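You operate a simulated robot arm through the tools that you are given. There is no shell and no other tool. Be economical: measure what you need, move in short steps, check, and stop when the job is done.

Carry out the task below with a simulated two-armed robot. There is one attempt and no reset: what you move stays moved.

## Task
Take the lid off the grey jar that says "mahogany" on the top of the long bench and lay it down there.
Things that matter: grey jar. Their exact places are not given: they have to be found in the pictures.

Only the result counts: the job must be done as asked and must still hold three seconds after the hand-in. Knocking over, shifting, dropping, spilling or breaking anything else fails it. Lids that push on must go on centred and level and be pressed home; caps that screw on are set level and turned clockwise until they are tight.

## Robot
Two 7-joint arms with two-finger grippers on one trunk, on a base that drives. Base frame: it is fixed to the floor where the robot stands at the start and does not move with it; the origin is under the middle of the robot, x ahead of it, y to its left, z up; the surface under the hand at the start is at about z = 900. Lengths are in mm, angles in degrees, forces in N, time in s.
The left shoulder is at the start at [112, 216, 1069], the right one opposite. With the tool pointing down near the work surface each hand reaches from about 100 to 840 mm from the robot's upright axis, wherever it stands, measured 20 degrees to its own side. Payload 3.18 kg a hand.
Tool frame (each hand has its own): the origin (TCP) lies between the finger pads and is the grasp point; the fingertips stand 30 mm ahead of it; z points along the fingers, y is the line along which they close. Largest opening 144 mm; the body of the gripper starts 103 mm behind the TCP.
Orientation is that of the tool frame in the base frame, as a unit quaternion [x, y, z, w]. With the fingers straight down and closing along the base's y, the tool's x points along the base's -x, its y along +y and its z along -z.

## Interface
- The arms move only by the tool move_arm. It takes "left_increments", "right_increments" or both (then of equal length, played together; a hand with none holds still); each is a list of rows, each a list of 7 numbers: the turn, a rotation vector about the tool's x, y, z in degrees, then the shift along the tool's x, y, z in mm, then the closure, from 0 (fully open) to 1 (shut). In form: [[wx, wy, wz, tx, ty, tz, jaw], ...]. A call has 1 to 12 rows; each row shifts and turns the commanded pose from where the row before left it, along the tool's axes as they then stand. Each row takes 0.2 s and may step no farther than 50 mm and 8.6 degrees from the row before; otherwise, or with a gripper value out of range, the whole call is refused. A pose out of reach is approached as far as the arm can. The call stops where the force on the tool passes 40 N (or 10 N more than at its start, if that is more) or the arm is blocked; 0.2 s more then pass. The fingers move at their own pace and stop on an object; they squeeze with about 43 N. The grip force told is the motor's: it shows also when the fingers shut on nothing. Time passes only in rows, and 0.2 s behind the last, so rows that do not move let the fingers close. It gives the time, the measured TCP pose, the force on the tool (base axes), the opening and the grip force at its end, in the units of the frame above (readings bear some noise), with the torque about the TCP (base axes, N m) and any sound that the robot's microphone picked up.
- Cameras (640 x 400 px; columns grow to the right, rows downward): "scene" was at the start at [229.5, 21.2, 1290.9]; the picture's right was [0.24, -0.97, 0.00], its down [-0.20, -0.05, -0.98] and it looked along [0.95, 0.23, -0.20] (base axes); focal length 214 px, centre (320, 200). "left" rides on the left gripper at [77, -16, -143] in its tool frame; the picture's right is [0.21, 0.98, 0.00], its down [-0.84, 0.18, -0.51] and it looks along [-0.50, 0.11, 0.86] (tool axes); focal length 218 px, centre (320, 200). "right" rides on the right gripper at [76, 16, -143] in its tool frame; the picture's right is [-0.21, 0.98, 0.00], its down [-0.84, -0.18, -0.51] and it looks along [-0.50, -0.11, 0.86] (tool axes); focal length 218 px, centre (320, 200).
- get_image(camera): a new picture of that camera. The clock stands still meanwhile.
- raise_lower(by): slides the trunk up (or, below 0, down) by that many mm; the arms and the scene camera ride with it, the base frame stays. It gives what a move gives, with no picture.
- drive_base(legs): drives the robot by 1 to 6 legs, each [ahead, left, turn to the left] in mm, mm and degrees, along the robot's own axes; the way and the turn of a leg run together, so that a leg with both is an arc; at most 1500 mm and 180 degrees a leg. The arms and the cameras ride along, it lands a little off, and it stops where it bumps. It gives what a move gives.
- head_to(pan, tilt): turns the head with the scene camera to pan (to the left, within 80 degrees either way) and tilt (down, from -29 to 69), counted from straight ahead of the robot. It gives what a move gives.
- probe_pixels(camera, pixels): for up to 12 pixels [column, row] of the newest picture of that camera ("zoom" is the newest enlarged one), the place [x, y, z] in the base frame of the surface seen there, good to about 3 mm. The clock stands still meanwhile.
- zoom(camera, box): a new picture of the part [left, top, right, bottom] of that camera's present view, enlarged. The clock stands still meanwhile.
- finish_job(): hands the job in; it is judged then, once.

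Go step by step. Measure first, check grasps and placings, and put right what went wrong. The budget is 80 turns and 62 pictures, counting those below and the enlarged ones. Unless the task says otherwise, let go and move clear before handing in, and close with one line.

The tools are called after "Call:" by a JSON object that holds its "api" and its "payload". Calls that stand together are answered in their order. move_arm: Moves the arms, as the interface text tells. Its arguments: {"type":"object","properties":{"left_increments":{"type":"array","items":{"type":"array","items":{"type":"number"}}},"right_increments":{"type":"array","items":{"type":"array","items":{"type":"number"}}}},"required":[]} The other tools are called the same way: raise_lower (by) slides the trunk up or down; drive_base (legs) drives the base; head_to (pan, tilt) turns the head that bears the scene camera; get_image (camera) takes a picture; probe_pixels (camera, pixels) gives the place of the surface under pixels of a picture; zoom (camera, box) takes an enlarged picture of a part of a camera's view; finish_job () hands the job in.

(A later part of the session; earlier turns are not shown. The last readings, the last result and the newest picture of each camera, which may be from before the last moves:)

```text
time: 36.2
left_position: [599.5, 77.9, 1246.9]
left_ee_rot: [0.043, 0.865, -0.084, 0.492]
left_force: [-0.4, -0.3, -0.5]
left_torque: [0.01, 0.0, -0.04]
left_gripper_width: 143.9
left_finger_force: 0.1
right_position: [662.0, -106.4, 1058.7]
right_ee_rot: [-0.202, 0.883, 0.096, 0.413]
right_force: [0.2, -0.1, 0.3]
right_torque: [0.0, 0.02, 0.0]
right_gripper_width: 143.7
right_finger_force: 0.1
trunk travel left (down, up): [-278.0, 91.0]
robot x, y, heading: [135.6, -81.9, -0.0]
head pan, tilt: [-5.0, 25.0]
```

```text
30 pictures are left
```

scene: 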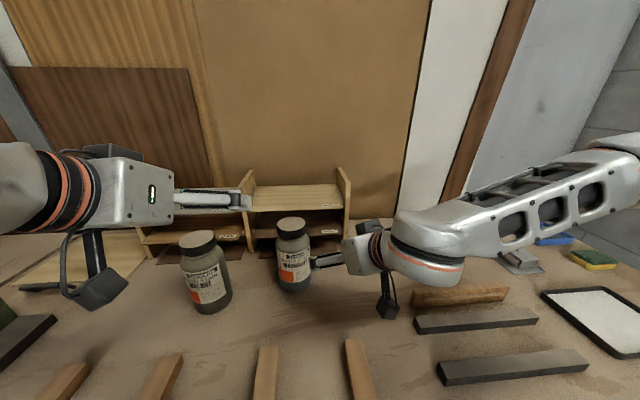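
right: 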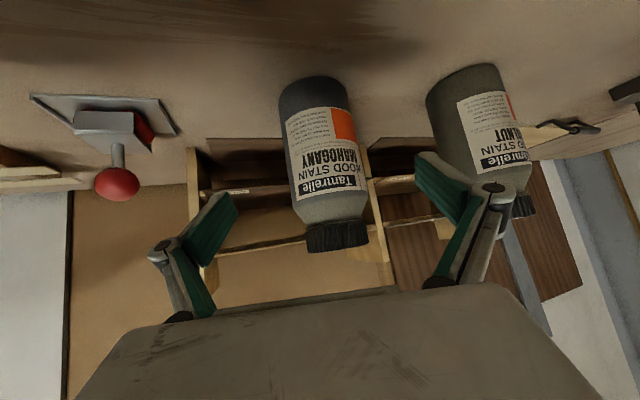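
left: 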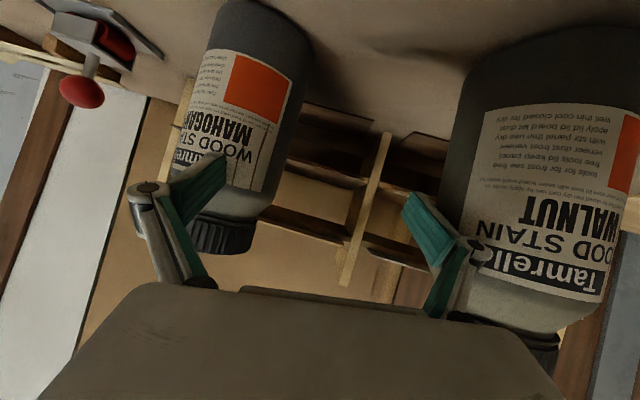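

Call:
{"api": "move_arm", "payload": {"right_increments": [[0, 0, 0, 0, -0.2, 12.8, 0], [0, 0, 0, 0, -0.2, 12.8, 0], [0, 0, 0, 0, -0.2, 12.8, 0], [0, 0, 0, 0, -0.2, 12.8, 0], [0, 0, 0, 0, -0.2, 12.8, 0], [0, 0, 0, 0, -0.2, 12.8, 0], [0, 0, 0, 0, 0, 12.8, 0], [0, 0, 0, 0, 0, 12.8, 0], [0, 0, 0, 0, 0, 12.8, 0], [0, 0, 0, 0, 0, 12.8, 0], [0, 0, 0, 0, 0, 12.8, 0], [0, 0, 0, 0, 0, 4, 0]]}}

Call:
{"api": "get_image", "payload": {"camera": "right"}}

```text
time: 38.8
left_position: [601.6, 78.8, 1246.9]
left_ee_rot: [0.043, 0.865, -0.083, 0.493]
left_force: [0.2, -0.8, -0.2]
left_torque: [-0.01, -0.04, 0.02]
left_gripper_width: 144.0
left_finger_force: 0.0
right_position: [764.2, -57.6, 966.5]
right_ee_rot: [-0.203, 0.883, 0.097, 0.412]
right_force: [0.4, 0.5, 0.7]
right_torque: [0.0, 0.0, 0.01]
right_gripper_width: 144.0
right_finger_force: 0.1
trunk travel left (down, up): [-278.0, 91.0]
robot x, y, heading: [134.0, -83.8, -0.1]
head pan, tilt: [-5.0, 25.0]
```

```text
29 pictures are left
```

right: 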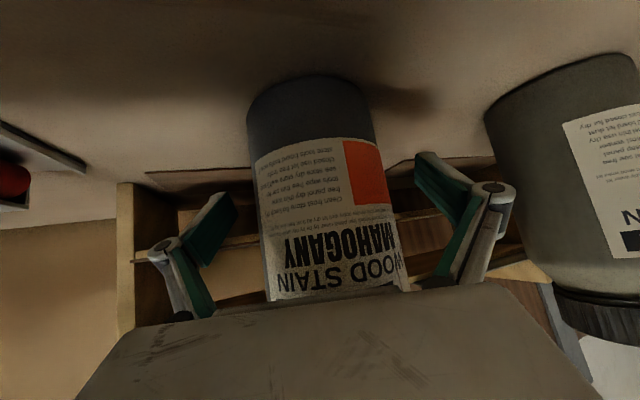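

Jar centred. I'll close the right hand and, at the same time, turn the left hand to point down.

Call:
{"api": "move_arm", "payload": {"right_increments": [[0, 0, 0, 0, 0, 0, 0.2], [0, 0, 0, 0, 0, 0, 0.3], [0, 0, 0, 0, 0, 0, 0.35], [0, 0, 0, 0, 0, 0, 0.4], [0, 0, 0, 0, 0, 0, 0.5], [0, 0, 0, 0, 0, 0, 0.6], [0, 0, 0, 0, 0, 0, 1], [0, 0, 0, 0, 0, 0, 1]], "left_increments": [[0, 8.5, 0, 0, 0, 0, 0], [0, 8.5, 0, 0, 0, 0, 0], [0, 8.5, 0, 0, 0, 0, 0], [0, 8.5, 0, 0, 0, 0, 0], [0, 8.5, 0, 0, 0, 0, 0], [0, 8.5, 0, 0, 0, 0, 0], [0, 8.0, 0, 0, 0, 0, 0], [0, 0, 0, 0, 0, 0, 0]]}}

Call:
{"api": "get_image", "payload": {"camera": "scene"}}

```text
time: 40.6
left_position: [599.0, 78.8, 1246.0]
left_ee_rot: [0.078, 0.996, -0.052, 0.001]
left_force: [0.0, 0.5, -0.9]
left_torque: [0.02, -0.03, 0.01]
left_gripper_width: 144.0
left_finger_force: 0.0
right_position: [765.2, -57.6, 966.9]
right_ee_rot: [-0.202, 0.883, 0.095, 0.413]
right_force: [-0.9, 0.0, 0.5]
right_torque: [-0.05, 0.01, -0.1]
right_gripper_width: 94.7
right_finger_force: 43.2
trunk travel left (down, up): [-278.0, 91.0]
robot x, y, heading: [132.8, -82.1, 0.3]
head pan, tilt: [-5.0, 25.0]
```

```text
28 pictures are left
```

scene: 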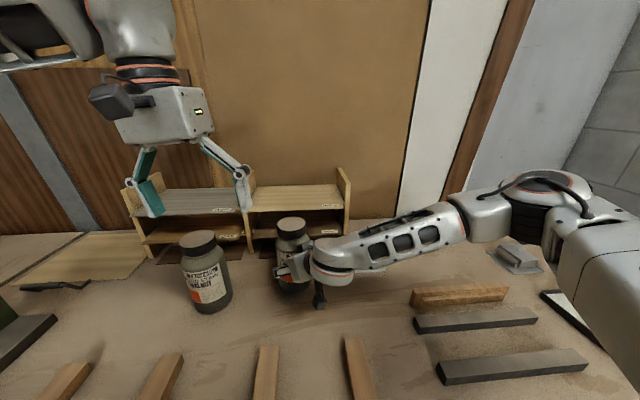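

The jar is gripped. I'll level the left hand, carry it over the cap at (766,-57) and look.

Call:
{"api": "move_arm", "payload": {"left_increments": [[-5.9, 0.9, 0, 0, 0, 0, 0], [0, 0, 0, -37.2, -21.7, 0, 0], [0, 0, 0, -37.2, -21.7, 0, 0], [0, 0, 0, -37.2, -21.7, 0, 0], [0, 0, 0, -37.2, -21.7, 0, 0], [0, 0, 0, -37.2, -21.7, 0, 0], [0, 0, 6, 0, 0, 30, 0], [0, 0, 0, 0, 0, 30, 0], [0, 0, 0, 0, 0, 0, 0]]}}

Call:
{"api": "get_image", "payload": {"camera": "left"}}

Call:
{"api": "get_image", "payload": {"camera": "scene"}}

```text
time: 42.6
left_position: [646.7, 37.3, 1215.3]
left_ee_rot: [0.077, 0.997, 0.0, 0.0]
left_force: [0.2, 0.9, 0.2]
left_torque: [0.0, -0.03, -0.01]
left_gripper_width: 143.9
left_finger_force: 0.1
left hand out of reach, approached as far as the arm can: row 3, 4, 5, 6, 7
right_position: [765.5, -57.7, 967.2]
right_ee_rot: [-0.202, 0.883, 0.096, 0.413]
right_force: [-0.6, 0.2, 0.9]
right_torque: [0.08, 0.06, 0.04]
right_gripper_width: 94.6
right_finger_force: 42.7
trunk travel left (down, up): [-278.0, 91.0]
robot x, y, heading: [133.2, -79.5, -0.3]
head pan, tilt: [-5.0, 25.0]
```

```text
27 pictures are left
```

left: 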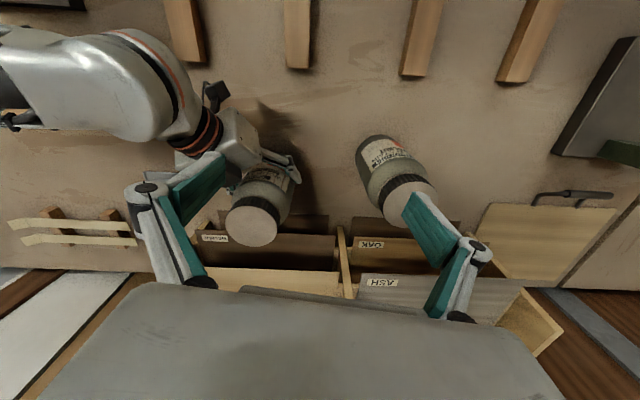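

```text
26 pictures are left
```

scene: 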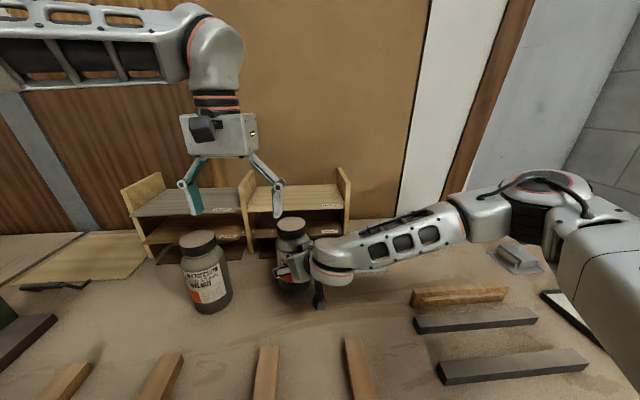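

The left hand is reach-limited at this height. Lower should reach farther, so I'll go down to z≈1148 (fingertips just above cap level) and then across.

Call:
{"api": "move_arm", "payload": {"left_increments": [[0, 0, 0, 0, 0, 34, 0], [0, 0, 0, 0, 0, 33, 0], [0, 0, 0, -22, -12.4, 0, 0], [0, 0, 0, -22, -12.4, 0, 0], [0, 0, 0, -22, -12.4, 0, 0], [0, 0, 0, -22, -12.4, 0, 0], [0, 0, 0, -22, -12.4, 0, 0], [0, 0, 0, -22, -12.4, 0, 0], [0, 0, 0, 0, 0, 0, 0]]}}

```text
time: 44.6
left_position: [733.6, -28.7, 1143.1]
left_ee_rot: [0.077, 0.997, -0.001, -0.001]
left_force: [-0.1, 0.4, -0.3]
left_torque: [0.0, -0.01, -0.01]
left_gripper_width: 143.9
left_finger_force: 0.0
left hand out of reach, approached as far as the arm can: row 7, 8
right_position: [764.8, -58.6, 966.2]
right_ee_rot: [-0.202, 0.883, 0.097, 0.413]
right_force: [-1.0, 0.0, 0.2]
right_torque: [0.01, 0.0, 0.04]
right_gripper_width: 94.7
right_finger_force: 43.4
trunk travel left (down, up): [-278.0, 91.0]
robot x, y, heading: [132.0, -82.2, -0.0]
head pan, tilt: [-5.0, 25.0]
```

I'm about 40 mm short at this height. The cap already fits between the open fingers here, so I'll lower to cap level and then slide in.

Call:
{"api": "move_arm", "payload": {"left_increments": [[0, 0, 0, 0, 0, 13, 0], [0, 0, 0, 0, 0, 13, 0], [0, 0, 0, 0, 0, 12, 0], [0, 0, 0, 0, 0, 0, 0]]}}

Call:
{"api": "get_image", "payload": {"camera": "left"}}

```text
time: 45.6
left_position: [732.5, -29.0, 1101.9]
left_ee_rot: [0.079, 0.997, 0.0, -0.002]
left_force: [0.4, -0.7, 0.2]
left_torque: [-0.04, 0.03, 0.03]
left_gripper_width: 144.3
left_finger_force: 0.0
right_position: [764.1, -57.7, 966.3]
right_ee_rot: [-0.203, 0.883, 0.097, 0.413]
right_force: [-0.2, 0.7, -0.1]
right_torque: [0.0, 0.06, 0.07]
right_gripper_width: 94.5
right_finger_force: 43.3
trunk travel left (down, up): [-278.0, 91.0]
robot x, y, heading: [134.1, -82.4, 0.0]
head pan, tilt: [-5.0, 25.0]
```

```text
25 pictures are left
```

left: 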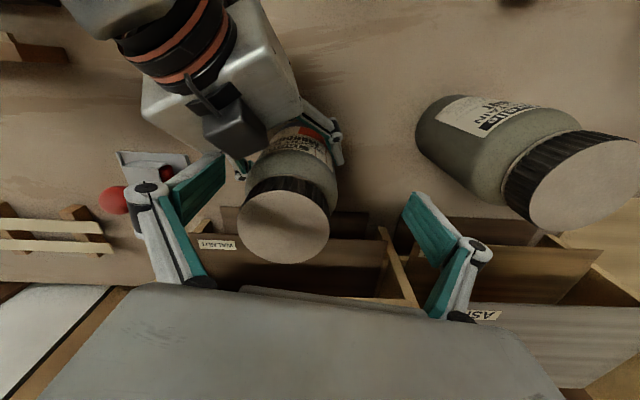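

Call:
{"api": "probe_pixels", "payload": {"camera": "left", "pixels": [[283, 228], [283, 195], [240, 225], [326, 230], [283, 258], [235, 130], [225, 95], [285, 80]]}}

```text
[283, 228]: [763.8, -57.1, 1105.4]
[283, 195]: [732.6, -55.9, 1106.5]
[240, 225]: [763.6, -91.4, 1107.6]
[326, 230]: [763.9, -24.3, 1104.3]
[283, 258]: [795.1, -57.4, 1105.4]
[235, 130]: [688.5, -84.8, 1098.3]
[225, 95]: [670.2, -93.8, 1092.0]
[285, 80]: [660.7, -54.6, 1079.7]
```

Cap centre is at (764,-57) and the fingers clear the right gripper's top box. Sliding in over the cap.

Call:
{"api": "move_arm", "payload": {"left_increments": [[0, 0, 0, -8.9, -5.8, 0, 0], [0, 0, 0, -8.9, -5.8, 0, 0], [0, 0, 0, -8.9, -5.8, 0, 0], [0, 0, 0, -8.9, -5.9, 0, 0], [0, 0, 0, 0, 0, 0, 0]]}}

Call:
{"api": "get_image", "payload": {"camera": "left"}}

```text
time: 46.8
left_position: [748.5, -41.4, 1104.1]
left_ee_rot: [0.077, 0.997, 0.001, -0.002]
left_force: [0.6, -0.3, 0.3]
left_torque: [-0.02, -0.01, -0.03]
left_gripper_width: 144.0
left_finger_force: 0.1
left hand out of reach, approached as far as the arm can: row 3, 4
right_position: [764.8, -58.1, 966.5]
right_ee_rot: [-0.203, 0.882, 0.097, 0.414]
right_force: [-1.7, -0.7, 0.5]
right_torque: [0.03, 0.02, 0.02]
right_gripper_width: 94.8
right_finger_force: 43.1
trunk travel left (down, up): [-278.0, 91.0]
robot x, y, heading: [132.0, -83.2, -0.0]
head pan, tilt: [-5.0, 25.0]
```

```text
24 pictures are left
```

left: 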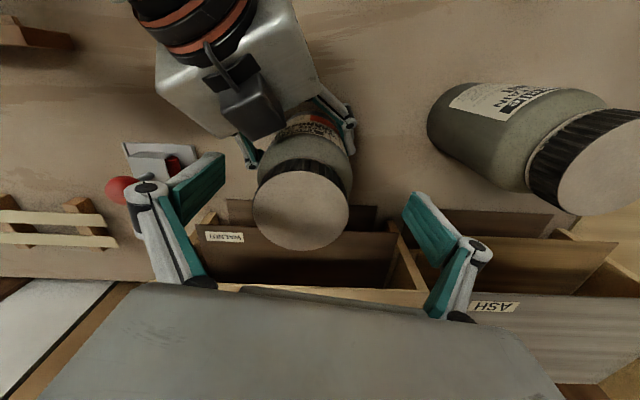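

Still 22 mm short. I'll raise the trunk, which lifts the held jar slightly, and set the jar straight down again with the right arm so the left arm gains reach. A 25 mm step first.

Call:
{"api": "raise_lower", "payload": {"by": 25}}

Call:
{"api": "move_arm", "payload": {"right_increments": [[0, 0, 0, 4.6, 0, 3.85, 1], [0, 0, 0, 4.6, 0, 3.85, 1], [0, 0, 0, 4.6, 0, 3.85, 1], [0, 0, 0, 3.8, 0, 3.2, 1], [0, 0, 0, 0, 0, 0, 1]]}}

```text
time: 47.5
left_position: [750.3, -40.7, 1126.7]
left_ee_rot: [0.077, 0.997, 0.0, -0.003]
left_force: [0.0, 0.6, 0.1]
left_torque: [0.01, 0.02, 0.02]
left_gripper_width: 143.7
left_finger_force: 0.0
right_position: [764.5, -59.6, 989.1]
right_ee_rot: [-0.202, 0.883, 0.097, 0.412]
right_force: [1.6, -1.2, -6.4]
right_torque: [-0.01, 0.03, 0.01]
right_gripper_width: 94.4
right_finger_force: 43.5
trunk travel left (down, up): [-303.0, 66.0]
robot x, y, heading: [131.9, -82.8, -0.2]
head pan, tilt: [-5.0, 25.0]
```

```text
time: 48.7
left_position: [748.6, -41.4, 1128.7]
left_ee_rot: [0.077, 0.997, 0.0, -0.002]
left_force: [0.2, -0.1, -1.0]
left_torque: [-0.01, 0.0, 0.01]
left_gripper_width: 143.9
left_finger_force: 0.0
right_position: [762.2, -59.0, 966.9]
right_ee_rot: [-0.202, 0.883, 0.096, 0.413]
right_force: [0.2, -0.8, -6.5]
right_torque: [0.01, 0.02, 0.04]
right_gripper_width: 94.6
right_finger_force: 43.2
trunk travel left (down, up): [-303.0, 66.0]
robot x, y, heading: [133.5, -82.2, 0.3]
head pan, tilt: [-5.0, 25.0]
```

That works (the jar weighs about 0.65 kg and still hangs just off the bench). Repeating with 40 mm.

Call:
{"api": "raise_lower", "payload": {"by": 40}}

Call:
{"api": "move_arm", "payload": {"right_increments": [[0, 0, 0, 4.6, 0, 3.85, 1], [0, 0, 0, 4.6, 0, 3.85, 1], [0, 0, 0, 4.6, 0, 3.85, 1], [0, 0, 0, 4.6, 0, 3.85, 1], [0, 0, 0, 4.6, 0, 3.85, 1], [0, 0, 0, 4.6, 0, 3.85, 1], [0, 0, 0, 2.7, 0, 2.2, 1], [0, 0, 0, 0, 0, 0, 1]]}}

```text
time: 49.6
left_position: [748.9, -41.6, 1167.3]
left_ee_rot: [0.077, 0.997, 0.0, -0.001]
left_force: [-0.4, 0.1, 0.1]
left_torque: [0.0, 0.04, 0.01]
left_gripper_width: 144.0
left_finger_force: 0.0
right_position: [764.8, -59.1, 1007.6]
right_ee_rot: [-0.202, 0.883, 0.096, 0.413]
right_force: [0.5, -0.5, -5.9]
right_torque: [0.0, 0.0, -0.01]
right_gripper_width: 94.8
right_finger_force: 42.6
trunk travel left (down, up): [-343.0, 26.0]
robot x, y, heading: [128.7, -83.0, 0.3]
head pan, tilt: [-5.0, 25.0]
```

```text
time: 51.4
left_position: [748.9, -40.9, 1169.3]
left_ee_rot: [0.078, 0.997, 0.0, -0.002]
left_force: [0.5, -0.3, -0.4]
left_torque: [-0.05, -0.01, -0.02]
left_gripper_width: 144.3
left_finger_force: 0.1
right_position: [765.4, -58.1, 969.3]
right_ee_rot: [-0.202, 0.883, 0.096, 0.411]
right_force: [-0.3, 0.2, -5.5]
right_torque: [-0.05, 0.04, -0.02]
right_gripper_width: 94.7
right_finger_force: 43.7
trunk travel left (down, up): [-343.0, 26.0]
robot x, y, heading: [129.5, -81.2, 0.3]
head pan, tilt: [-5.0, 25.0]
```

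No wrist limit so far. Setting the jar down the last few mm until the bench takes its weight.

Call:
{"api": "move_arm", "payload": {"right_increments": [[0, 0, 0, 0.77, 0, 0.64, 1], [0, 0, 0, 0.77, 0, 0.64, 1], [0, 0, 0, 0.77, 0, 0.64, 1], [0, 0, 0, 0, 0, 0, 1]], "left_increments": [[0, 0, 0, -5, -3.7, 0, 0], [0, 0, 0, -5, -3.7, 0, 0], [0, 0, 0, -5, -3.7, 0, 0], [0, 0, 0, 0, 0, 0, 0]]}}

Call:
{"api": "get_image", "payload": {"camera": "left"}}

```text
time: 52.4
left_position: [748.2, -42.2, 1168.8]
left_ee_rot: [0.077, 0.997, 0.0, -0.002]
left_force: [-0.4, -0.1, -0.4]
left_torque: [0.01, -0.02, -0.01]
left_gripper_width: 144.2
left_finger_force: 0.1
left hand out of reach, approached as far as the arm can: row 1, 2, 3
right_position: [765.1, -58.3, 969.0]
right_ee_rot: [-0.203, 0.884, 0.096, 0.411]
right_force: [0.4, -0.4, -6.1]
right_torque: [-0.04, 0.04, 0.0]
right_gripper_width: 94.9
right_finger_force: 42.8
right hand out of reach, approached as far as the arm can: row 1
trunk travel left (down, up): [-343.0, 26.0]
robot x, y, heading: [132.9, -82.5, 0.0]
head pan, tilt: [-5.0, 25.0]
```

```text
23 pictures are left
```

left: 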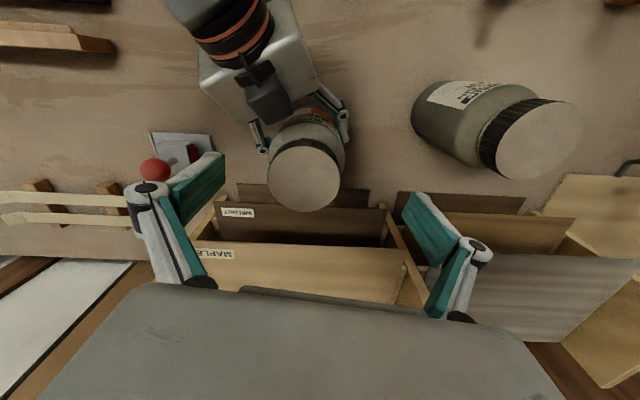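

The right wrist is now exactly at its limit with the jar ~2.5 mm above the bench. I'll lower the trunk a little to set it down.

Call:
{"api": "raise_lower", "payload": {"by": -3}}

```text
time: 52.9
left_position: [749.0, -41.7, 1164.6]
left_ee_rot: [0.078, 0.997, -0.001, -0.002]
left_force: [-0.3, 0.0, 0.1]
left_torque: [-0.01, 0.02, -0.02]
left_gripper_width: 143.7
left_finger_force: 0.0
right_position: [765.4, -58.4, 967.1]
right_ee_rot: [-0.201, 0.884, 0.094, 0.412]
right_force: [0.1, 0.5, -6.3]
right_torque: [0.02, -0.01, 0.0]
right_gripper_width: 94.7
right_finger_force: 43.1
trunk travel left (down, up): [-340.0, 29.0]
robot x, y, heading: [132.8, -80.6, 0.3]
head pan, tilt: [-5.0, 25.0]
```

Call:
{"api": "raise_lower", "payload": {"by": -2}}

```text
time: 53.4
left_position: [748.7, -40.6, 1163.3]
left_ee_rot: [0.077, 0.997, -0.001, -0.001]
left_force: [-0.1, -0.5, -0.3]
left_torque: [-0.01, 0.01, -0.02]
left_gripper_width: 144.3
left_finger_force: 0.0
right_position: [765.1, -57.9, 966.7]
right_ee_rot: [-0.202, 0.883, 0.096, 0.413]
right_force: [-1.7, 0.3, 3.8]
right_torque: [0.44, 0.25, -0.01]
right_gripper_width: 94.4
right_finger_force: 42.8
trunk travel left (down, up): [-338.0, 31.0]
robot x, y, heading: [129.3, -84.4, 0.1]
head pan, tilt: [-5.0, 25.0]
```

The jar is on the bench again. Lowering the left hand to cap height and centring it over the cap.

Call:
{"api": "move_arm", "payload": {"left_increments": [[0, 0, 0, 0, 0, 13, 0], [0, 0, 0, 0, 0, 13, 0], [0, 0, 0, 0, 0, 13, 0], [0, 0, 0, 0, 0, 10, 0], [0, 0, 0, -6.1, -4.8, 0, 0], [0, 0, 0, -6.1, -4.8, 0, 0], [0, 0, 0, -6.1, -4.8, 0, 0], [0, 0, 0, 0, 0, 0, 0]]}}

Call:
{"api": "get_image", "payload": {"camera": "left"}}

Call:
{"api": "probe_pixels", "payload": {"camera": "left", "pixels": [[300, 210], [310, 200], [320, 200], [330, 200], [320, 215], [310, 230]]}}

```text
time: 55.2
left_position: [763.5, -58.2, 1113.6]
left_ee_rot: [0.078, 0.997, 0.0, -0.001]
left_force: [-0.9, 0.4, 0.1]
left_torque: [0.01, 0.01, 0.0]
left_gripper_width: 144.0
left_finger_force: 0.0
right_position: [765.3, -57.3, 967.4]
right_ee_rot: [-0.202, 0.883, 0.095, 0.414]
right_force: [3.5, 4.2, 15.5]
right_torque: [0.64, 0.06, -0.2]
right_gripper_width: 94.9
right_finger_force: 43.5
trunk travel left (down, up): [-338.0, 31.0]
robot x, y, heading: [132.9, -80.6, -0.1]
head pan, tilt: [-5.0, 25.0]
```

```text
22 pictures are left
```

left: 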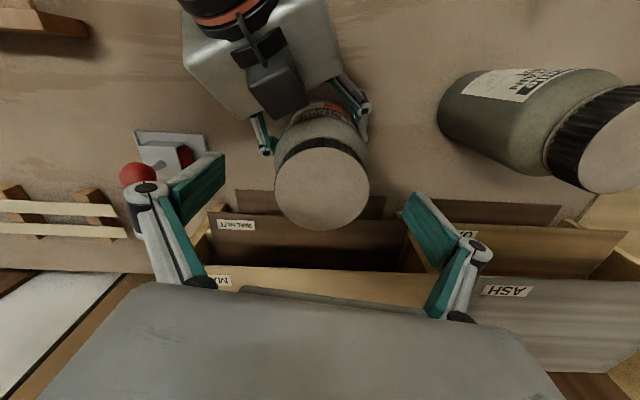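

```text
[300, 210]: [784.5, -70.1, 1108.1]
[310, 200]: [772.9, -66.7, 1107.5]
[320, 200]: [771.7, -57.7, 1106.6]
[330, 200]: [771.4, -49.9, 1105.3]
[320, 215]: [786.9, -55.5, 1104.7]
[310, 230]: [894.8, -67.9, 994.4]
```

The hand is centred on the cap within 3 mm. I'll lower 8 mm more and close.

Call:
{"api": "move_arm", "payload": {"left_increments": [[0, 0, 0, 1.5, 0.4, 8, 0], [0, 0, 0, 0, 0, 0, 0.2], [0, 0, 0, 0, 0, 0, 0.35], [0, 0, 0, 0, 0, 0, 0.42], [0, 0, 0, 0, 0, 0, 0.48], [0, 0, 0, 0, 0, 0, 0.55], [0, 0, 0, 0, 0, 0, 1], [0, 0, 0, 0, 0, 0, 1]]}}

Call:
{"api": "get_image", "payload": {"camera": "left"}}

```text
time: 57.0
left_position: [763.0, -56.4, 1106.9]
left_ee_rot: [0.075, 0.997, 0.0, 0.0]
left_force: [1.2, 16.3, 5.7]
left_torque: [1.02, 0.03, 0.08]
left_gripper_width: 71.7
left_finger_force: 43.4
right_position: [764.5, -58.2, 966.9]
right_ee_rot: [-0.202, 0.883, 0.095, 0.412]
right_force: [6.2, -5.2, 21.0]
right_torque: [0.82, -0.3, 0.1]
right_gripper_width: 94.5
right_finger_force: 43.1
trunk travel left (down, up): [-338.0, 31.0]
robot x, y, heading: [133.6, -85.5, 0.1]
head pan, tilt: [-5.0, 25.0]
```

```text
21 pictures are left
```

left: 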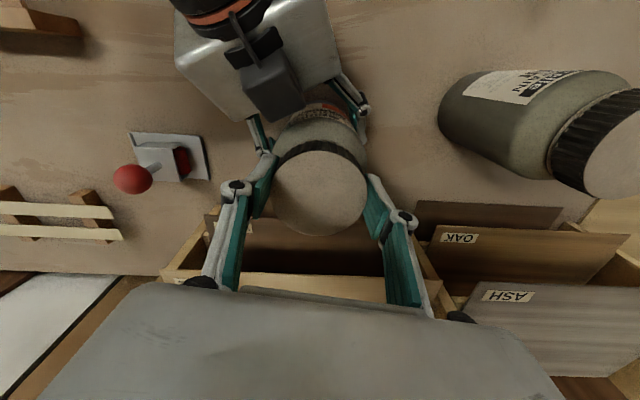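

The cap is gripped (71.7 mm). I'll ease the side load and try a small counter-clockwise turn (seen from above).

Call:
{"api": "move_arm", "payload": {"left_increments": [[0, 0, 0, 0, 1.5, 0, 1], [0, 0, -5, 0, 0, 0, 1], [0, 0, -5, 0, 0, 0, 1], [0, 0, -5, 0, 0, 0, 1], [0, 0, 0, 0, 0, 0, 1]]}}

Call:
{"api": "zoom", "payload": {"camera": "left", "box": [200, 60, 440, 260]}}

```text
time: 58.2
left_position: [762.5, -57.5, 1107.0]
left_ee_rot: [-0.053, 0.999, 0.0, -0.001]
left_force: [5.6, -1.7, 18.4]
left_torque: [0.13, -0.15, -0.05]
left_gripper_width: 71.4
left_finger_force: 42.9
right_position: [765.8, -58.6, 966.0]
right_ee_rot: [-0.203, 0.882, 0.096, 0.414]
right_force: [11.2, 1.8, 17.0]
right_torque: [-1.13, -0.51, 0.38]
right_gripper_width: 94.5
right_finger_force: 43.0
trunk travel left (down, up): [-338.0, 31.0]
robot x, y, heading: [131.3, -83.2, 0.0]
head pan, tilt: [-5.0, 25.0]
```

```text
2.00 times, centred on (320, 160) of left
```

zoom: 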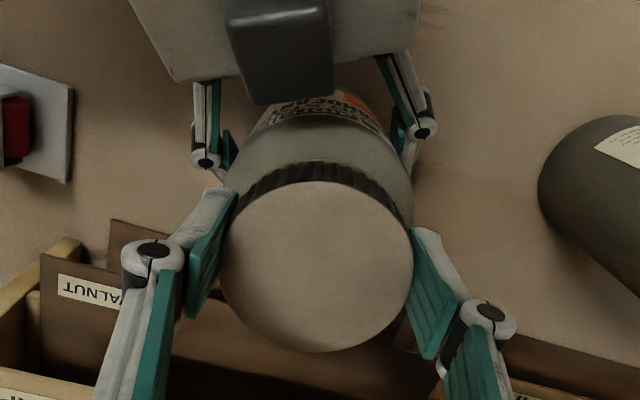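

The cap turns, with little torque and an upward push. I'll continue counter-clockwise while easing upward slightly.

Call:
{"api": "move_arm", "payload": {"left_increments": [[0, 0, -6, 0, 0, -0.3, 1], [0, 0, -6, 0, 0, -0.2, 1], [0, 0, -6, 0, 0, -0.2, 1], [0, 0, -6, 0, 0, -0.1, 1], [0, 0, -6, 0, 0, -0.1, 1], [0, 0, -6, 0, 0, -0.1, 1], [0, 0, -6, 0, 0, -0.1, 1], [0, 0, -6, 0, 0, -0.1, 1], [0, 0, 0, 0, 0, 0, 1]]}}

Call:
{"api": "zoom", "payload": {"camera": "left", "box": [200, 60, 440, 260]}}

```text
time: 60.2
left_position: [761.7, -58.0, 1107.3]
left_ee_rot: [-0.455, 0.891, 0.0, -0.002]
left_force: [0.0, -25.9, 14.9]
left_torque: [-0.27, 0.82, -0.22]
left_gripper_width: 71.1
left_finger_force: 43.0
right_position: [762.6, -57.6, 966.0]
right_ee_rot: [-0.205, 0.882, 0.097, 0.413]
right_force: [6.0, 22.5, 10.1]
right_torque: [-2.41, -0.67, 0.08]
right_gripper_width: 94.9
right_finger_force: 42.7
trunk travel left (down, up): [-338.0, 31.0]
robot x, y, heading: [128.2, -82.0, 0.0]
head pan, tilt: [-5.0, 25.0]
```

```text
2.00 times, centred on (320, 160) of left
```

zoom: 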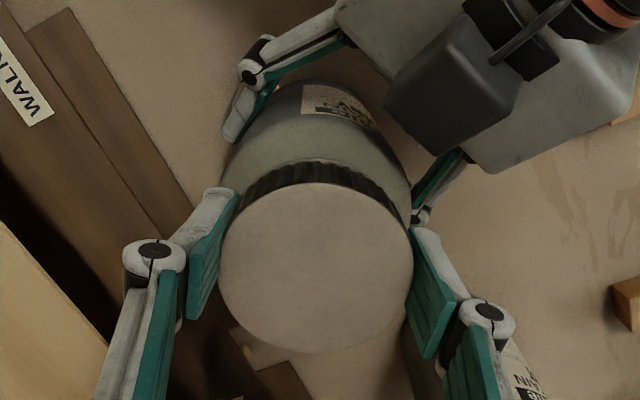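

Turned about 63° so far. I'll relieve the side force and test whether the cap lifts freely.

Call:
{"api": "move_arm", "payload": {"left_increments": [[0, 0, 0, 1.2, -0.8, -1, 1], [0, 0, 0, 0, 0, -1, 1], [0, 0, 0, 0, 0, 0, 1]]}}

```text
time: 61.0
left_position: [761.0, -57.8, 1107.1]
left_ee_rot: [-0.455, 0.891, 0.001, -0.002]
left_force: [-2.8, -20.5, -4.4]
left_torque: [-0.25, 1.12, -0.15]
left_gripper_width: 70.9
left_finger_force: 42.5
right_position: [764.1, -57.2, 966.4]
right_ee_rot: [-0.204, 0.883, 0.097, 0.413]
right_force: [-2.1, 19.9, 13.0]
right_torque: [-2.1, -0.18, 0.33]
right_gripper_width: 94.8
right_finger_force: 43.3
trunk travel left (down, up): [-338.0, 31.0]
robot x, y, heading: [133.6, -78.7, -0.0]
head pan, tilt: [-5.0, 25.0]
```

Still threaded. Re-gripping: open slightly, turn back 76°, close again.

Call:
{"api": "move_arm", "payload": {"left_increments": [[0, 0, 0, 0, 0, 1, 0.3], [0, 0, 0, 0, 0, 0, 0.3], [0, 0, 8.5, 0, 0, 0, 0.3], [0, 0, 8.5, 0, 0, 0, 0.3], [0, 0, 8.5, 0, 0, 0, 0.3], [0, 0, 8.5, 0, 0, 0, 0.3], [0, 0, 8.5, 0, 0, 0, 0.3], [0, 0, 8.5, 0, 0, 0, 0.3], [0, 0, 8.5, 0, 0, 0, 0.3], [0, 0, 8.5, 0, 0, 0, 0.3], [0, 0, 8.0, 0, 0, 0, 0.3], [0, 0, 0, 0, 0, 0, 0.3]]}}

Call:
{"api": "zoom", "payload": {"camera": "left", "box": [200, 60, 440, 260]}}

```text
time: 63.6
left_position: [763.6, -59.0, 1107.8]
left_ee_rot: [0.095, 0.995, 0.0, -0.001]
left_force: [0.4, -0.2, 0.2]
left_torque: [0.03, -0.03, 0.0]
left_gripper_width: 100.9
left_finger_force: 0.0
left hand out of reach, approached as far as the arm can: row 10, 11
right_position: [765.3, -58.8, 965.5]
right_ee_rot: [-0.202, 0.883, 0.096, 0.412]
right_force: [3.2, -4.0, 8.8]
right_torque: [0.26, -0.07, -0.09]
right_gripper_width: 94.7
right_finger_force: 43.1
trunk travel left (down, up): [-338.0, 31.0]
robot x, y, heading: [132.7, -81.6, -0.1]
head pan, tilt: [-5.0, 25.0]
```

```text
2.00 times, centred on (320, 160) of left
```

zoom: 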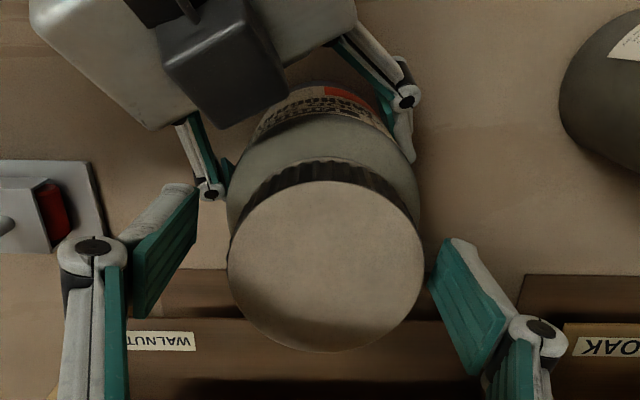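

Turned back to the wrist limit (yaw ≈ -11°). Closing again and turning another ~68°.

Call:
{"api": "move_arm", "payload": {"left_increments": [[0, 0, 0, 0, 2, 0.5, 0.3], [0, 0, 0, 0, 0, 0, 0.5], [0, 0, 0, 0, 0, 0, 1], [0, 0, 0, 0, 0, 0, 1], [0, 0, -8.5, 0, 0, -0.1, 1], [0, 0, -8.5, 0, 0, -0.1, 1], [0, 0, -8.5, 0, 0, -0.1, 1], [0, 0, -8.5, 0, 0, -0.1, 1], [0, 0, -8.5, 0, 0, -0.1, 1], [0, 0, -8.5, 0, 0, -0.1, 1], [0, 0, -8.5, 0, 0, -0.1, 1], [0, 0, -8.5, 0, 0, -0.1, 1]]}}

Call:
{"api": "zoom", "payload": {"camera": "scene", "box": [220, 160, 380, 320]}}

```text
time: 66.2
left_position: [760.5, -56.4, 1107.0]
left_ee_rot: [-0.478, 0.878, 0.002, -0.001]
left_force: [13.1, -14.7, 2.0]
left_torque: [-0.01, 0.31, -0.09]
left_gripper_width: 75.1
left_finger_force: 42.8
right_position: [762.6, -55.8, 964.7]
right_ee_rot: [-0.204, 0.883, 0.096, 0.412]
right_force: [-13.5, 10.6, 3.5]
right_torque: [-1.92, -1.62, 0.23]
right_gripper_width: 94.6
right_finger_force: 43.4
trunk travel left (down, up): [-338.0, 31.0]
robot x, y, heading: [133.9, -83.7, 0.1]
head pan, tilt: [-5.0, 25.0]
```

```text
2.50 times, centred on (300, 240) of scene
```

zoom: 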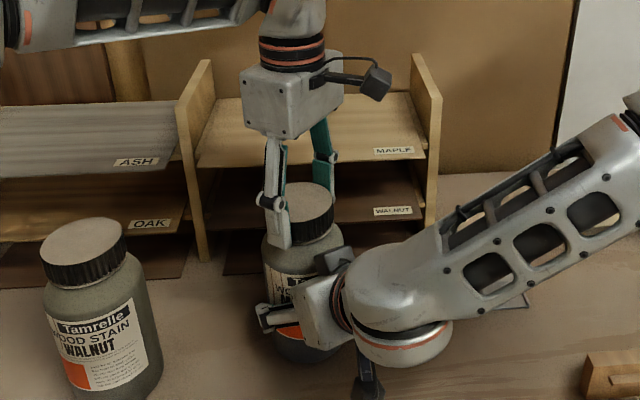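

Grip width is 75 now, a slightly different bite. Testing lift.

Call:
{"api": "move_arm", "payload": {"left_increments": [[0, 0, 0, 0, 0, -1, 1], [0, 0, 0, 0, 0, -1, 1], [0, 0, 0, 0, 0, 0, 1]]}}

Call:
{"api": "zoom", "payload": {"camera": "left", "box": [200, 60, 440, 260]}}

```text
time: 67.0
left_position: [762.5, -56.0, 1109.0]
left_ee_rot: [-0.478, 0.879, 0.001, -0.002]
left_force: [7.9, -19.8, -7.7]
left_torque: [-0.5, -0.04, -0.07]
left_gripper_width: 75.2
left_finger_force: 43.0
right_position: [764.6, -58.2, 963.9]
right_ee_rot: [-0.203, 0.883, 0.097, 0.412]
right_force: [-7.3, 19.8, 2.0]
right_torque: [-2.41, -1.03, 0.05]
right_gripper_width: 94.9
right_finger_force: 42.9
trunk travel left (down, up): [-338.0, 31.0]
robot x, y, heading: [134.4, -82.9, -0.1]
head pan, tilt: [-5.0, 25.0]
```

```text
2.00 times, centred on (320, 160) of left
```

zoom: 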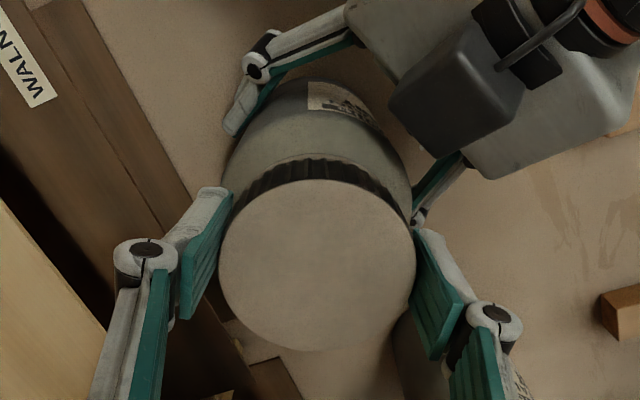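

Some give, but not free yet (about 131° so far). Doing another re-grip cycle.

Call:
{"api": "move_arm", "payload": {"left_increments": [[0, 0, 0, 0, 0, 0.5, 0.3], [0, 0, 0, 0, 0, 0.5, 0.3], [0, 0, 8.5, 0, 0, 0, 0.3], [0, 0, 8.5, 0, 0, 0, 0.3], [0, 0, 8.5, 0, 0, 0, 0.3], [0, 0, 8.5, 0, 0, 0, 0.3], [0, 0, 8.5, 0, 0, 0, 0.3], [0, 0, 8.5, 0, 0, 0, 0.3], [0, 0, 8.5, 0, 0, 0, 0.3], [0, 0, 6, 0, 0, 0, 0.3], [0, 0, 0, 0, 0, 0, 0.3]]}}

Call:
{"api": "zoom", "payload": {"camera": "left", "box": [200, 60, 440, 260]}}

Call:
{"api": "probe_pixels", "payload": {"camera": "zoom", "pixels": [[325, 260], [240, 260], [410, 260], [325, 190], [325, 335]]}}

```text
time: 69.4
left_position: [762.4, -57.2, 1109.3]
left_ee_rot: [0.075, 0.997, 0.001, 0.0]
left_force: [0.3, -1.3, 0.3]
left_torque: [-0.01, 0.0, 0.01]
left_gripper_width: 100.7
left_finger_force: 0.1
right_position: [764.2, -58.0, 965.2]
right_ee_rot: [-0.202, 0.884, 0.096, 0.411]
right_force: [-0.5, -1.5, -0.7]
right_torque: [0.06, 0.11, 0.03]
right_gripper_width: 94.5
right_finger_force: 43.2
trunk travel left (down, up): [-338.0, 31.0]
robot x, y, heading: [130.0, -81.3, -0.1]
head pan, tilt: [-5.0, 25.0]
```

```text
2.00 times, centred on (320, 160) of left
```

zoom: 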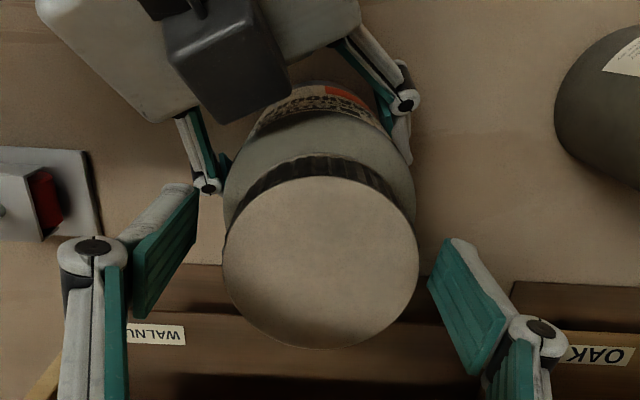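

```text
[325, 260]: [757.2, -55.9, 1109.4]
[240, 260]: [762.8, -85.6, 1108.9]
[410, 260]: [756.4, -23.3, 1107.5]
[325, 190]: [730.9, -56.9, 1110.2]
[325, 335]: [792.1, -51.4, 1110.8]
```

The cap's top is at about 1109.5 now, up 4 mm, so it is unscrewing. Next bite, with a matching rise.

Call:
{"api": "move_arm", "payload": {"left_increments": [[0, 0, 0, 0.8, 0.8, 0, 0.3], [0, 0, 0, 0, 0, 0, 0.5], [0, 0, 0, 0, 0, 0, 1], [0, 0, 0, 0, 0, 0, 1], [0, 0, -8.5, 0, 0, -0.25, 1], [0, 0, -8.5, 0, 0, -0.25, 1], [0, 0, -8.5, 0, 0, -0.25, 1], [0, 0, -8.5, 0, 0, -0.25, 1], [0, 0, -8.5, 0, 0, -0.25, 1], [0, 0, -8.5, 0, 0, -0.25, 1], [0, 0, -8.5, 0, 0, -0.25, 1], [0, 0, -8, 0, 0, -0.25, 1]]}}

Call:
{"api": "move_arm", "payload": {"left_increments": [[0, 0, 0, 0, 0, -1, 1], [0, 0, 0, 0, 0, -1, 1], [0, 0, 0, 0, 0, 0, 1]]}}

```text
time: 72.0
left_position: [763.2, -56.5, 1111.3]
left_ee_rot: [-0.492, 0.87, -0.001, -0.001]
left_force: [7.2, -26.1, -0.2]
left_torque: [-1.55, -0.27, -0.11]
left_gripper_width: 71.1
left_finger_force: 42.9
right_position: [764.0, -56.3, 964.6]
right_ee_rot: [-0.206, 0.882, 0.098, 0.411]
right_force: [-7.1, 26.0, -4.2]
right_torque: [-2.1, -0.8, 0.06]
right_gripper_width: 94.4
right_finger_force: 43.2
trunk travel left (down, up): [-338.0, 31.0]
robot x, y, heading: [131.1, -79.1, 0.1]
head pan, tilt: [-5.0, 25.0]
```

```text
time: 72.8
left_position: [764.2, -55.2, 1110.8]
left_ee_rot: [-0.492, 0.871, 0.0, 0.0]
left_force: [10.0, -28.9, -8.2]
left_torque: [-1.72, -0.91, -0.06]
left_gripper_width: 70.8
left_finger_force: 42.7
right_position: [764.0, -56.1, 965.7]
right_ee_rot: [-0.205, 0.882, 0.098, 0.412]
right_force: [-9.2, 28.9, 2.2]
right_torque: [-2.48, -0.51, 0.03]
right_gripper_width: 94.7
right_finger_force: 42.8
trunk travel left (down, up): [-338.0, 31.0]
robot x, y, heading: [133.7, -85.2, 0.1]
head pan, tilt: [-5.0, 25.0]
```

Still threaded at about 200°. Another cycle.

Call:
{"api": "move_arm", "payload": {"left_increments": [[0, 0, 0, 0, 0, 0, 0.3], [0, 0, 0, 0, 0, 0, 0.3], [0, 0, 8.5, 0, 0, 0, 0.3], [0, 0, 8.5, 0, 0, 0, 0.3], [0, 0, 8.5, 0, 0, 0, 0.3], [0, 0, 8.5, 0, 0, 0, 0.3], [0, 0, 8.5, 0, 0, 0, 0.3], [0, 0, 8.5, 0, 0, 0, 0.3], [0, 0, 8.5, 0, 0, 0, 0.3], [0, 0, 8, 0, 0, 0, 0.3], [0, 0, 0, 0, 0, 0, 0.3]]}}

Call:
{"api": "zoom", "payload": {"camera": "left", "box": [200, 60, 440, 260]}}

Call:
{"api": "probe_pixels", "payload": {"camera": "zoom", "pixels": [[325, 260], [240, 260], [410, 260], [325, 190], [325, 335], [325, 172]]}}

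```text
time: 75.2
left_position: [762.2, -55.7, 1111.7]
left_ee_rot: [0.075, 0.997, -0.001, -0.001]
left_force: [0.2, 0.0, 0.7]
left_torque: [0.02, 0.0, 0.01]
left_gripper_width: 101.0
left_finger_force: 0.0
right_position: [764.8, -58.5, 964.5]
right_ee_rot: [-0.202, 0.884, 0.095, 0.412]
right_force: [0.5, 0.0, -4.5]
right_torque: [0.02, 0.04, 0.02]
right_gripper_width: 94.5
right_finger_force: 43.4
trunk travel left (down, up): [-338.0, 31.0]
robot x, y, heading: [131.4, -82.4, 0.3]
head pan, tilt: [-5.0, 25.0]
```

```text
2.00 times, centred on (320, 160) of left
```

zoom: 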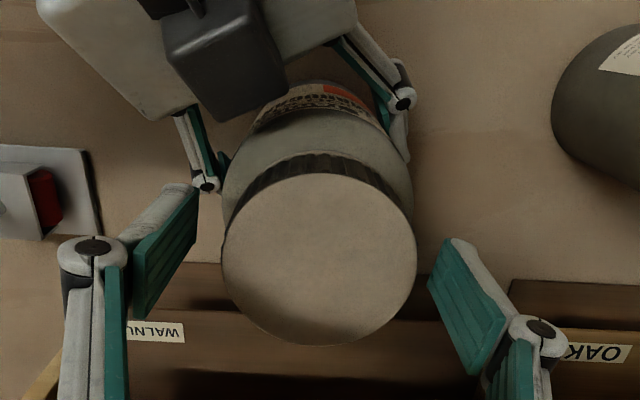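

```text
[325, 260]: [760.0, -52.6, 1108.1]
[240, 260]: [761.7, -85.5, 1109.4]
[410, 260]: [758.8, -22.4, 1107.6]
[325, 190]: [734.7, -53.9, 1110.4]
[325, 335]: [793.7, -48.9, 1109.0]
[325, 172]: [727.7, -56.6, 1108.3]
```

The jar label hasn't rotated and the torque is low, so the cap is turning with the hand. Another bite.

Call:
{"api": "move_arm", "payload": {"left_increments": [[0, 0, 0, 0, 1, 0.5, 0.3], [0, 0, 0, 0, 0, 0, 0.5], [0, 0, 0, 0, 0, 0, 1], [0, 0, 0, 0, 0, 0, 1], [0, 0, -8.5, 0, 0, -0.1, 1], [0, 0, -8.5, 0, 0, -0.1, 1], [0, 0, -8.5, 0, 0, -0.1, 1], [0, 0, -8.5, 0, 0, -0.1, 1], [0, 0, -8.5, 0, 0, -0.1, 1], [0, 0, -8.5, 0, 0, -0.1, 1], [0, 0, -8.5, 0, 0, -0.1, 1], [0, 0, -8, 0, 0, -0.1, 1]]}}

Call:
{"api": "move_arm", "payload": {"left_increments": [[0, 0, 0, 0, 0, -1, 1], [0, 0, 0, 0, 0, -1, 1], [0, 0, 0, 0, 0, 0, 1]]}}

Call:
{"api": "zoom", "payload": {"camera": "scene", "box": [250, 190, 350, 270]}}

```text
time: 77.8
left_position: [763.3, -54.9, 1112.1]
left_ee_rot: [-0.493, 0.87, 0.0, 0.0]
left_force: [5.3, -20.6, -0.5]
left_torque: [-0.45, -0.08, -0.39]
left_gripper_width: 74.7
left_finger_force: 43.6
right_position: [764.0, -57.6, 966.0]
right_ee_rot: [-0.204, 0.883, 0.096, 0.412]
right_force: [-5.0, 21.3, -5.8]
right_torque: [-2.64, -0.63, 0.4]
right_gripper_width: 94.9
right_finger_force: 42.7
trunk travel left (down, up): [-338.0, 31.0]
robot x, y, heading: [132.2, -78.3, 0.3]
head pan, tilt: [-5.0, 25.0]
```

```text
time: 78.6
left_position: [763.1, -53.2, 1114.8]
left_ee_rot: [-0.492, 0.87, 0.001, -0.001]
left_force: [10.9, -18.2, -6.4]
left_torque: [-0.31, -0.16, -0.1]
left_gripper_width: 74.7
left_finger_force: 42.9
right_position: [765.7, -58.6, 964.6]
right_ee_rot: [-0.202, 0.883, 0.095, 0.413]
right_force: [-9.9, 18.4, 0.7]
right_torque: [-2.38, -1.24, 0.08]
right_gripper_width: 95.1
right_finger_force: 42.9
trunk travel left (down, up): [-338.0, 31.0]
robot x, y, heading: [135.2, -78.1, -0.0]
head pan, tilt: [-5.0, 25.0]
```

```text
5.00 times, centred on (300, 230) of scene
```

zoom: 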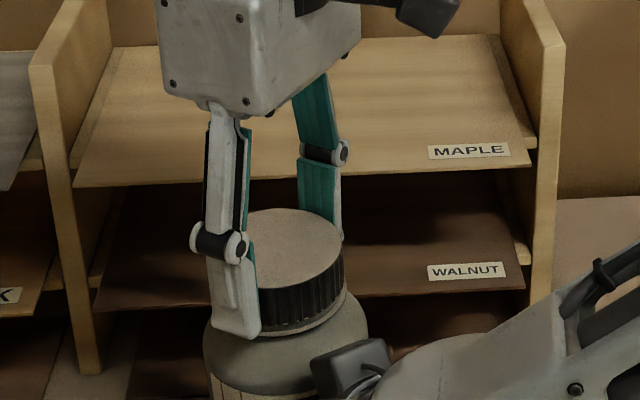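

The cap has a visible gap at its lower edge (≈267°). The hand sits ~4 mm off in y, so I'll relieve that and test lift once more.

Call:
{"api": "move_arm", "payload": {"left_increments": [[0, 0, 0, 2.2, -1.2, 0, 1], [0, 0, 0, 1.3, -0.8, 0, 1], [0, 0, 0, 0, 0, -1, 1], [0, 0, 0, 0, 0, -1, 1], [0, 0, 0, 0, 0, 0, 1]]}}

```text
time: 79.8
left_position: [763.7, -57.1, 1117.6]
left_ee_rot: [-0.493, 0.87, 0.001, 0.0]
left_force: [6.2, -1.6, -4.1]
left_torque: [-0.03, -0.09, 0.04]
left_gripper_width: 74.6
left_finger_force: 42.6
right_position: [766.5, -59.4, 964.2]
right_ee_rot: [-0.201, 0.884, 0.095, 0.412]
right_force: [-6.5, 0.5, -1.7]
right_torque: [-0.07, -0.88, -0.03]
right_gripper_width: 94.9
right_finger_force: 42.3
trunk travel left (down, up): [-338.0, 31.0]
robot x, y, heading: [132.9, -82.7, -0.3]
head pan, tilt: [-5.0, 25.0]
```

It's moving up freely with only about 4 N. Lifting a few mm more and checking the picture.

Call:
{"api": "move_arm", "payload": {"left_increments": [[0, 0, 0, 0.5, 0, -1.5, 1], [0, 0, 0, 0.5, 0, -1.5, 1], [0, 0, 0, 0, 0, -1.5, 1], [0, 0, 0, 0, 0, 0, 1]]}}

Call:
{"api": "zoom", "payload": {"camera": "scene", "box": [250, 190, 350, 270]}}

```text
time: 80.8
left_position: [762.2, -58.4, 1121.9]
left_ee_rot: [-0.492, 0.87, 0.0, -0.001]
left_force: [2.6, 2.4, -0.5]
left_torque: [0.05, -0.04, 0.03]
left_gripper_width: 74.7
left_finger_force: 43.5
right_position: [765.1, -58.9, 964.0]
right_ee_rot: [-0.201, 0.883, 0.095, 0.412]
right_force: [-1.0, -3.0, -5.9]
right_torque: [0.26, -0.22, -0.01]
right_gripper_width: 94.7
right_finger_force: 42.8
trunk travel left (down, up): [-338.0, 31.0]
robot x, y, heading: [132.9, -78.0, -0.2]
head pan, tilt: [-5.0, 25.0]
```

```text
5.00 times, centred on (300, 230) of scene
```

zoom: 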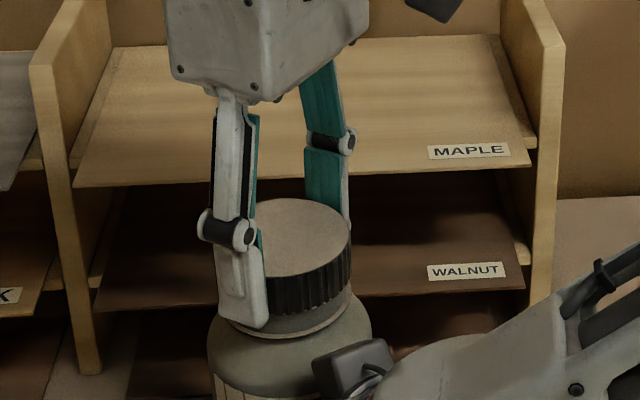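

The cap is off its thread and the neck is visible below it. Lifting 20 mm more, straight up.

Call:
{"api": "move_arm", "payload": {"left_increments": [[0, 0, 0, 0, 0, -3, 1], [0, 0, 0, 0, 0, -3, 1], [0, 0, 0, 0, 0, -3, 1], [0, 0, 0, 0, 0, -3, 1], [0, 0, 0, 0, 0, -4, 1], [0, 0, 0, 0, 0, -4, 1], [0, 0, 0, 0, 0, 0, 1]]}}

Call:
{"api": "zoom", "payload": {"camera": "scene", "box": [240, 180, 360, 290]}}

```text
time: 82.4
left_position: [762.5, -59.4, 1141.3]
left_ee_rot: [-0.492, 0.87, 0.0, -0.002]
left_force: [1.0, 0.1, 0.1]
left_torque: [0.01, -0.04, 0.01]
left_gripper_width: 74.4
left_finger_force: 43.2
right_position: [764.5, -58.6, 964.2]
right_ee_rot: [-0.202, 0.883, 0.095, 0.412]
right_force: [0.1, -0.4, -5.7]
right_torque: [0.02, 0.02, -0.02]
right_gripper_width: 94.4
right_finger_force: 43.4
trunk travel left (down, up): [-338.0, 31.0]
robot x, y, heading: [132.5, -81.5, -0.1]
head pan, tilt: [-5.0, 25.0]
```

```text
3.64 times, centred on (300, 235) of scene
```

zoom: 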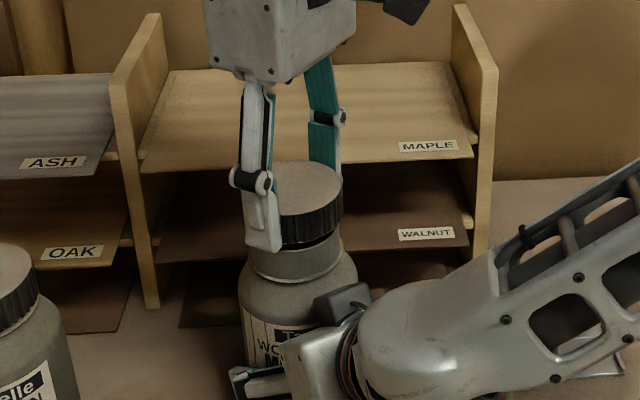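

The cap is just clear of the neck. Lifting a little more, then moving it away to the front-left at height.

Call:
{"api": "move_arm", "payload": {"left_increments": [[0, 0, 0, 0, 0, -3, 1], [0, 0, 0, 0, 0, -3, 1], [0, 0, 0, 0, 0, -3, 1], [0, 0, 0, 0, 0, 0, 1]]}}

Call:
{"api": "zoom", "payload": {"camera": "scene", "box": [240, 180, 360, 290]}}

```text
time: 83.4
left_position: [763.3, -59.1, 1151.3]
left_ee_rot: [-0.492, 0.87, 0.001, -0.001]
left_force: [-0.5, 0.2, -0.1]
left_torque: [0.0, -0.02, 0.02]
left_gripper_width: 74.6
left_finger_force: 43.4
right_position: [766.0, -59.0, 965.8]
right_ee_rot: [-0.202, 0.883, 0.096, 0.412]
right_force: [-0.6, 0.5, -5.8]
right_torque: [0.0, 0.05, 0.02]
right_gripper_width: 94.3
right_finger_force: 43.2
trunk travel left (down, up): [-338.0, 31.0]
robot x, y, heading: [132.0, -81.6, 0.0]
head pan, tilt: [-5.0, 25.0]
```

```text
3.64 times, centred on (300, 235) of scene
```

zoom: 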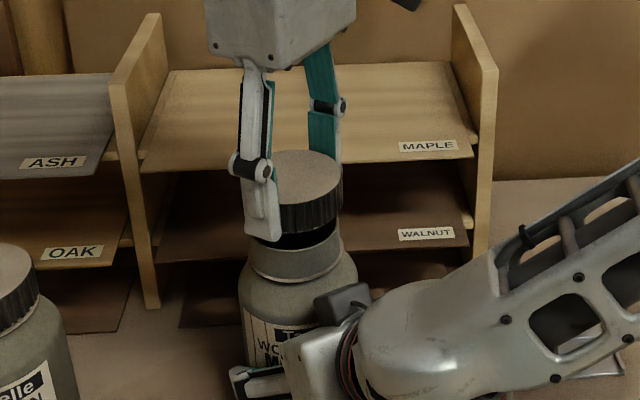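

Clear of the neck. Carrying the cap back and to the left.

Call:
{"api": "move_arm", "payload": {"left_increments": [[0, 0, 0, -6.4, 27.8, -1, 1], [0, 0, 0, -6.4, 27.8, -1, 1], [0, 0, 0, -6.4, 27.8, 0, 1], [0, 0, 0, -6.4, 27.8, 0, 1], [0, 0, 0, 0, 0, 0, 1]]}}

Call:
{"api": "raise_lower", "payload": {"by": -2}}

```text
time: 84.6
left_position: [679.5, 20.7, 1152.2]
left_ee_rot: [-0.492, 0.87, 0.0, -0.001]
left_force: [0.1, 0.2, -0.2]
left_torque: [-0.03, 0.04, 0.02]
left_gripper_width: 74.5
left_finger_force: 43.1
right_position: [765.7, -59.7, 964.7]
right_ee_rot: [-0.202, 0.883, 0.097, 0.412]
right_force: [-0.4, -0.2, -6.3]
right_torque: [-0.03, -0.02, 0.02]
right_gripper_width: 94.5
right_finger_force: 43.3
trunk travel left (down, up): [-338.0, 31.0]
robot x, y, heading: [130.0, -86.1, 0.4]
head pan, tilt: [-5.0, 25.0]
```

```text
time: 85.1
left_position: [679.6, 20.4, 1151.4]
left_ee_rot: [-0.493, 0.87, 0.0, 0.0]
left_force: [-0.3, 0.6, 0.1]
left_torque: [-0.01, 0.0, 0.02]
left_gripper_width: 74.4
left_finger_force: 43.0
right_position: [765.6, -57.5, 964.5]
right_ee_rot: [-0.202, 0.883, 0.096, 0.413]
right_force: [-1.2, -0.7, 3.0]
right_torque: [0.05, 0.5, 0.0]
right_gripper_width: 94.5
right_finger_force: 42.7
trunk travel left (down, up): [-336.0, 33.0]
robot x, y, heading: [131.2, -81.8, 0.0]
head pan, tilt: [-5.0, 25.0]
```

The bench carries the jar again. Opening the right hand without moving it.

Call:
{"api": "move_arm", "payload": {"right_increments": [[0, 0, 0, 0, 0, 0, 0.3], [0, 0, 0, 0, 0, 0, 0.2], [0, 0, 0, 0, 0, 0, 0.1], [0, 0, 0, 0, 0, 0, 0], [0, 0, 0, 0, 0, 0, 0], [0, 0, 0, 0, 0, 0, 0]]}}

Call:
{"api": "get_image", "payload": {"camera": "right"}}

```text
time: 86.5
left_position: [680.9, 19.9, 1150.3]
left_ee_rot: [-0.493, 0.87, 0.0, 0.0]
left_force: [-0.2, 1.0, 0.4]
left_torque: [0.02, 0.01, 0.04]
left_gripper_width: 74.3
left_finger_force: 43.2
right_position: [765.2, -58.3, 963.3]
right_ee_rot: [-0.202, 0.883, 0.095, 0.412]
right_force: [0.1, -0.1, 1.1]
right_torque: [-0.03, 0.01, 0.02]
right_gripper_width: 143.8
right_finger_force: 0.0
trunk travel left (down, up): [-336.0, 33.0]
robot x, y, heading: [134.1, -80.6, 0.0]
head pan, tilt: [-5.0, 25.0]
```

```text
9 pictures are left
```

right: 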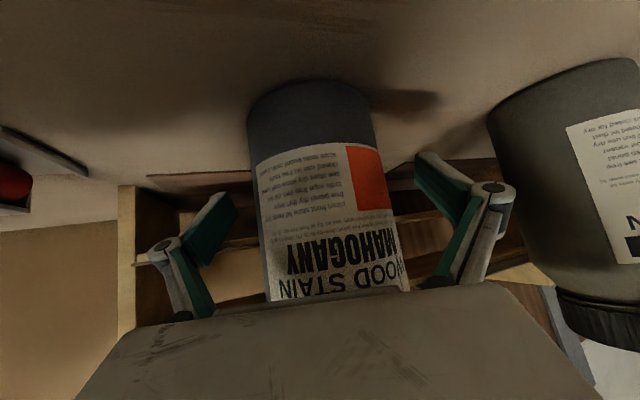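

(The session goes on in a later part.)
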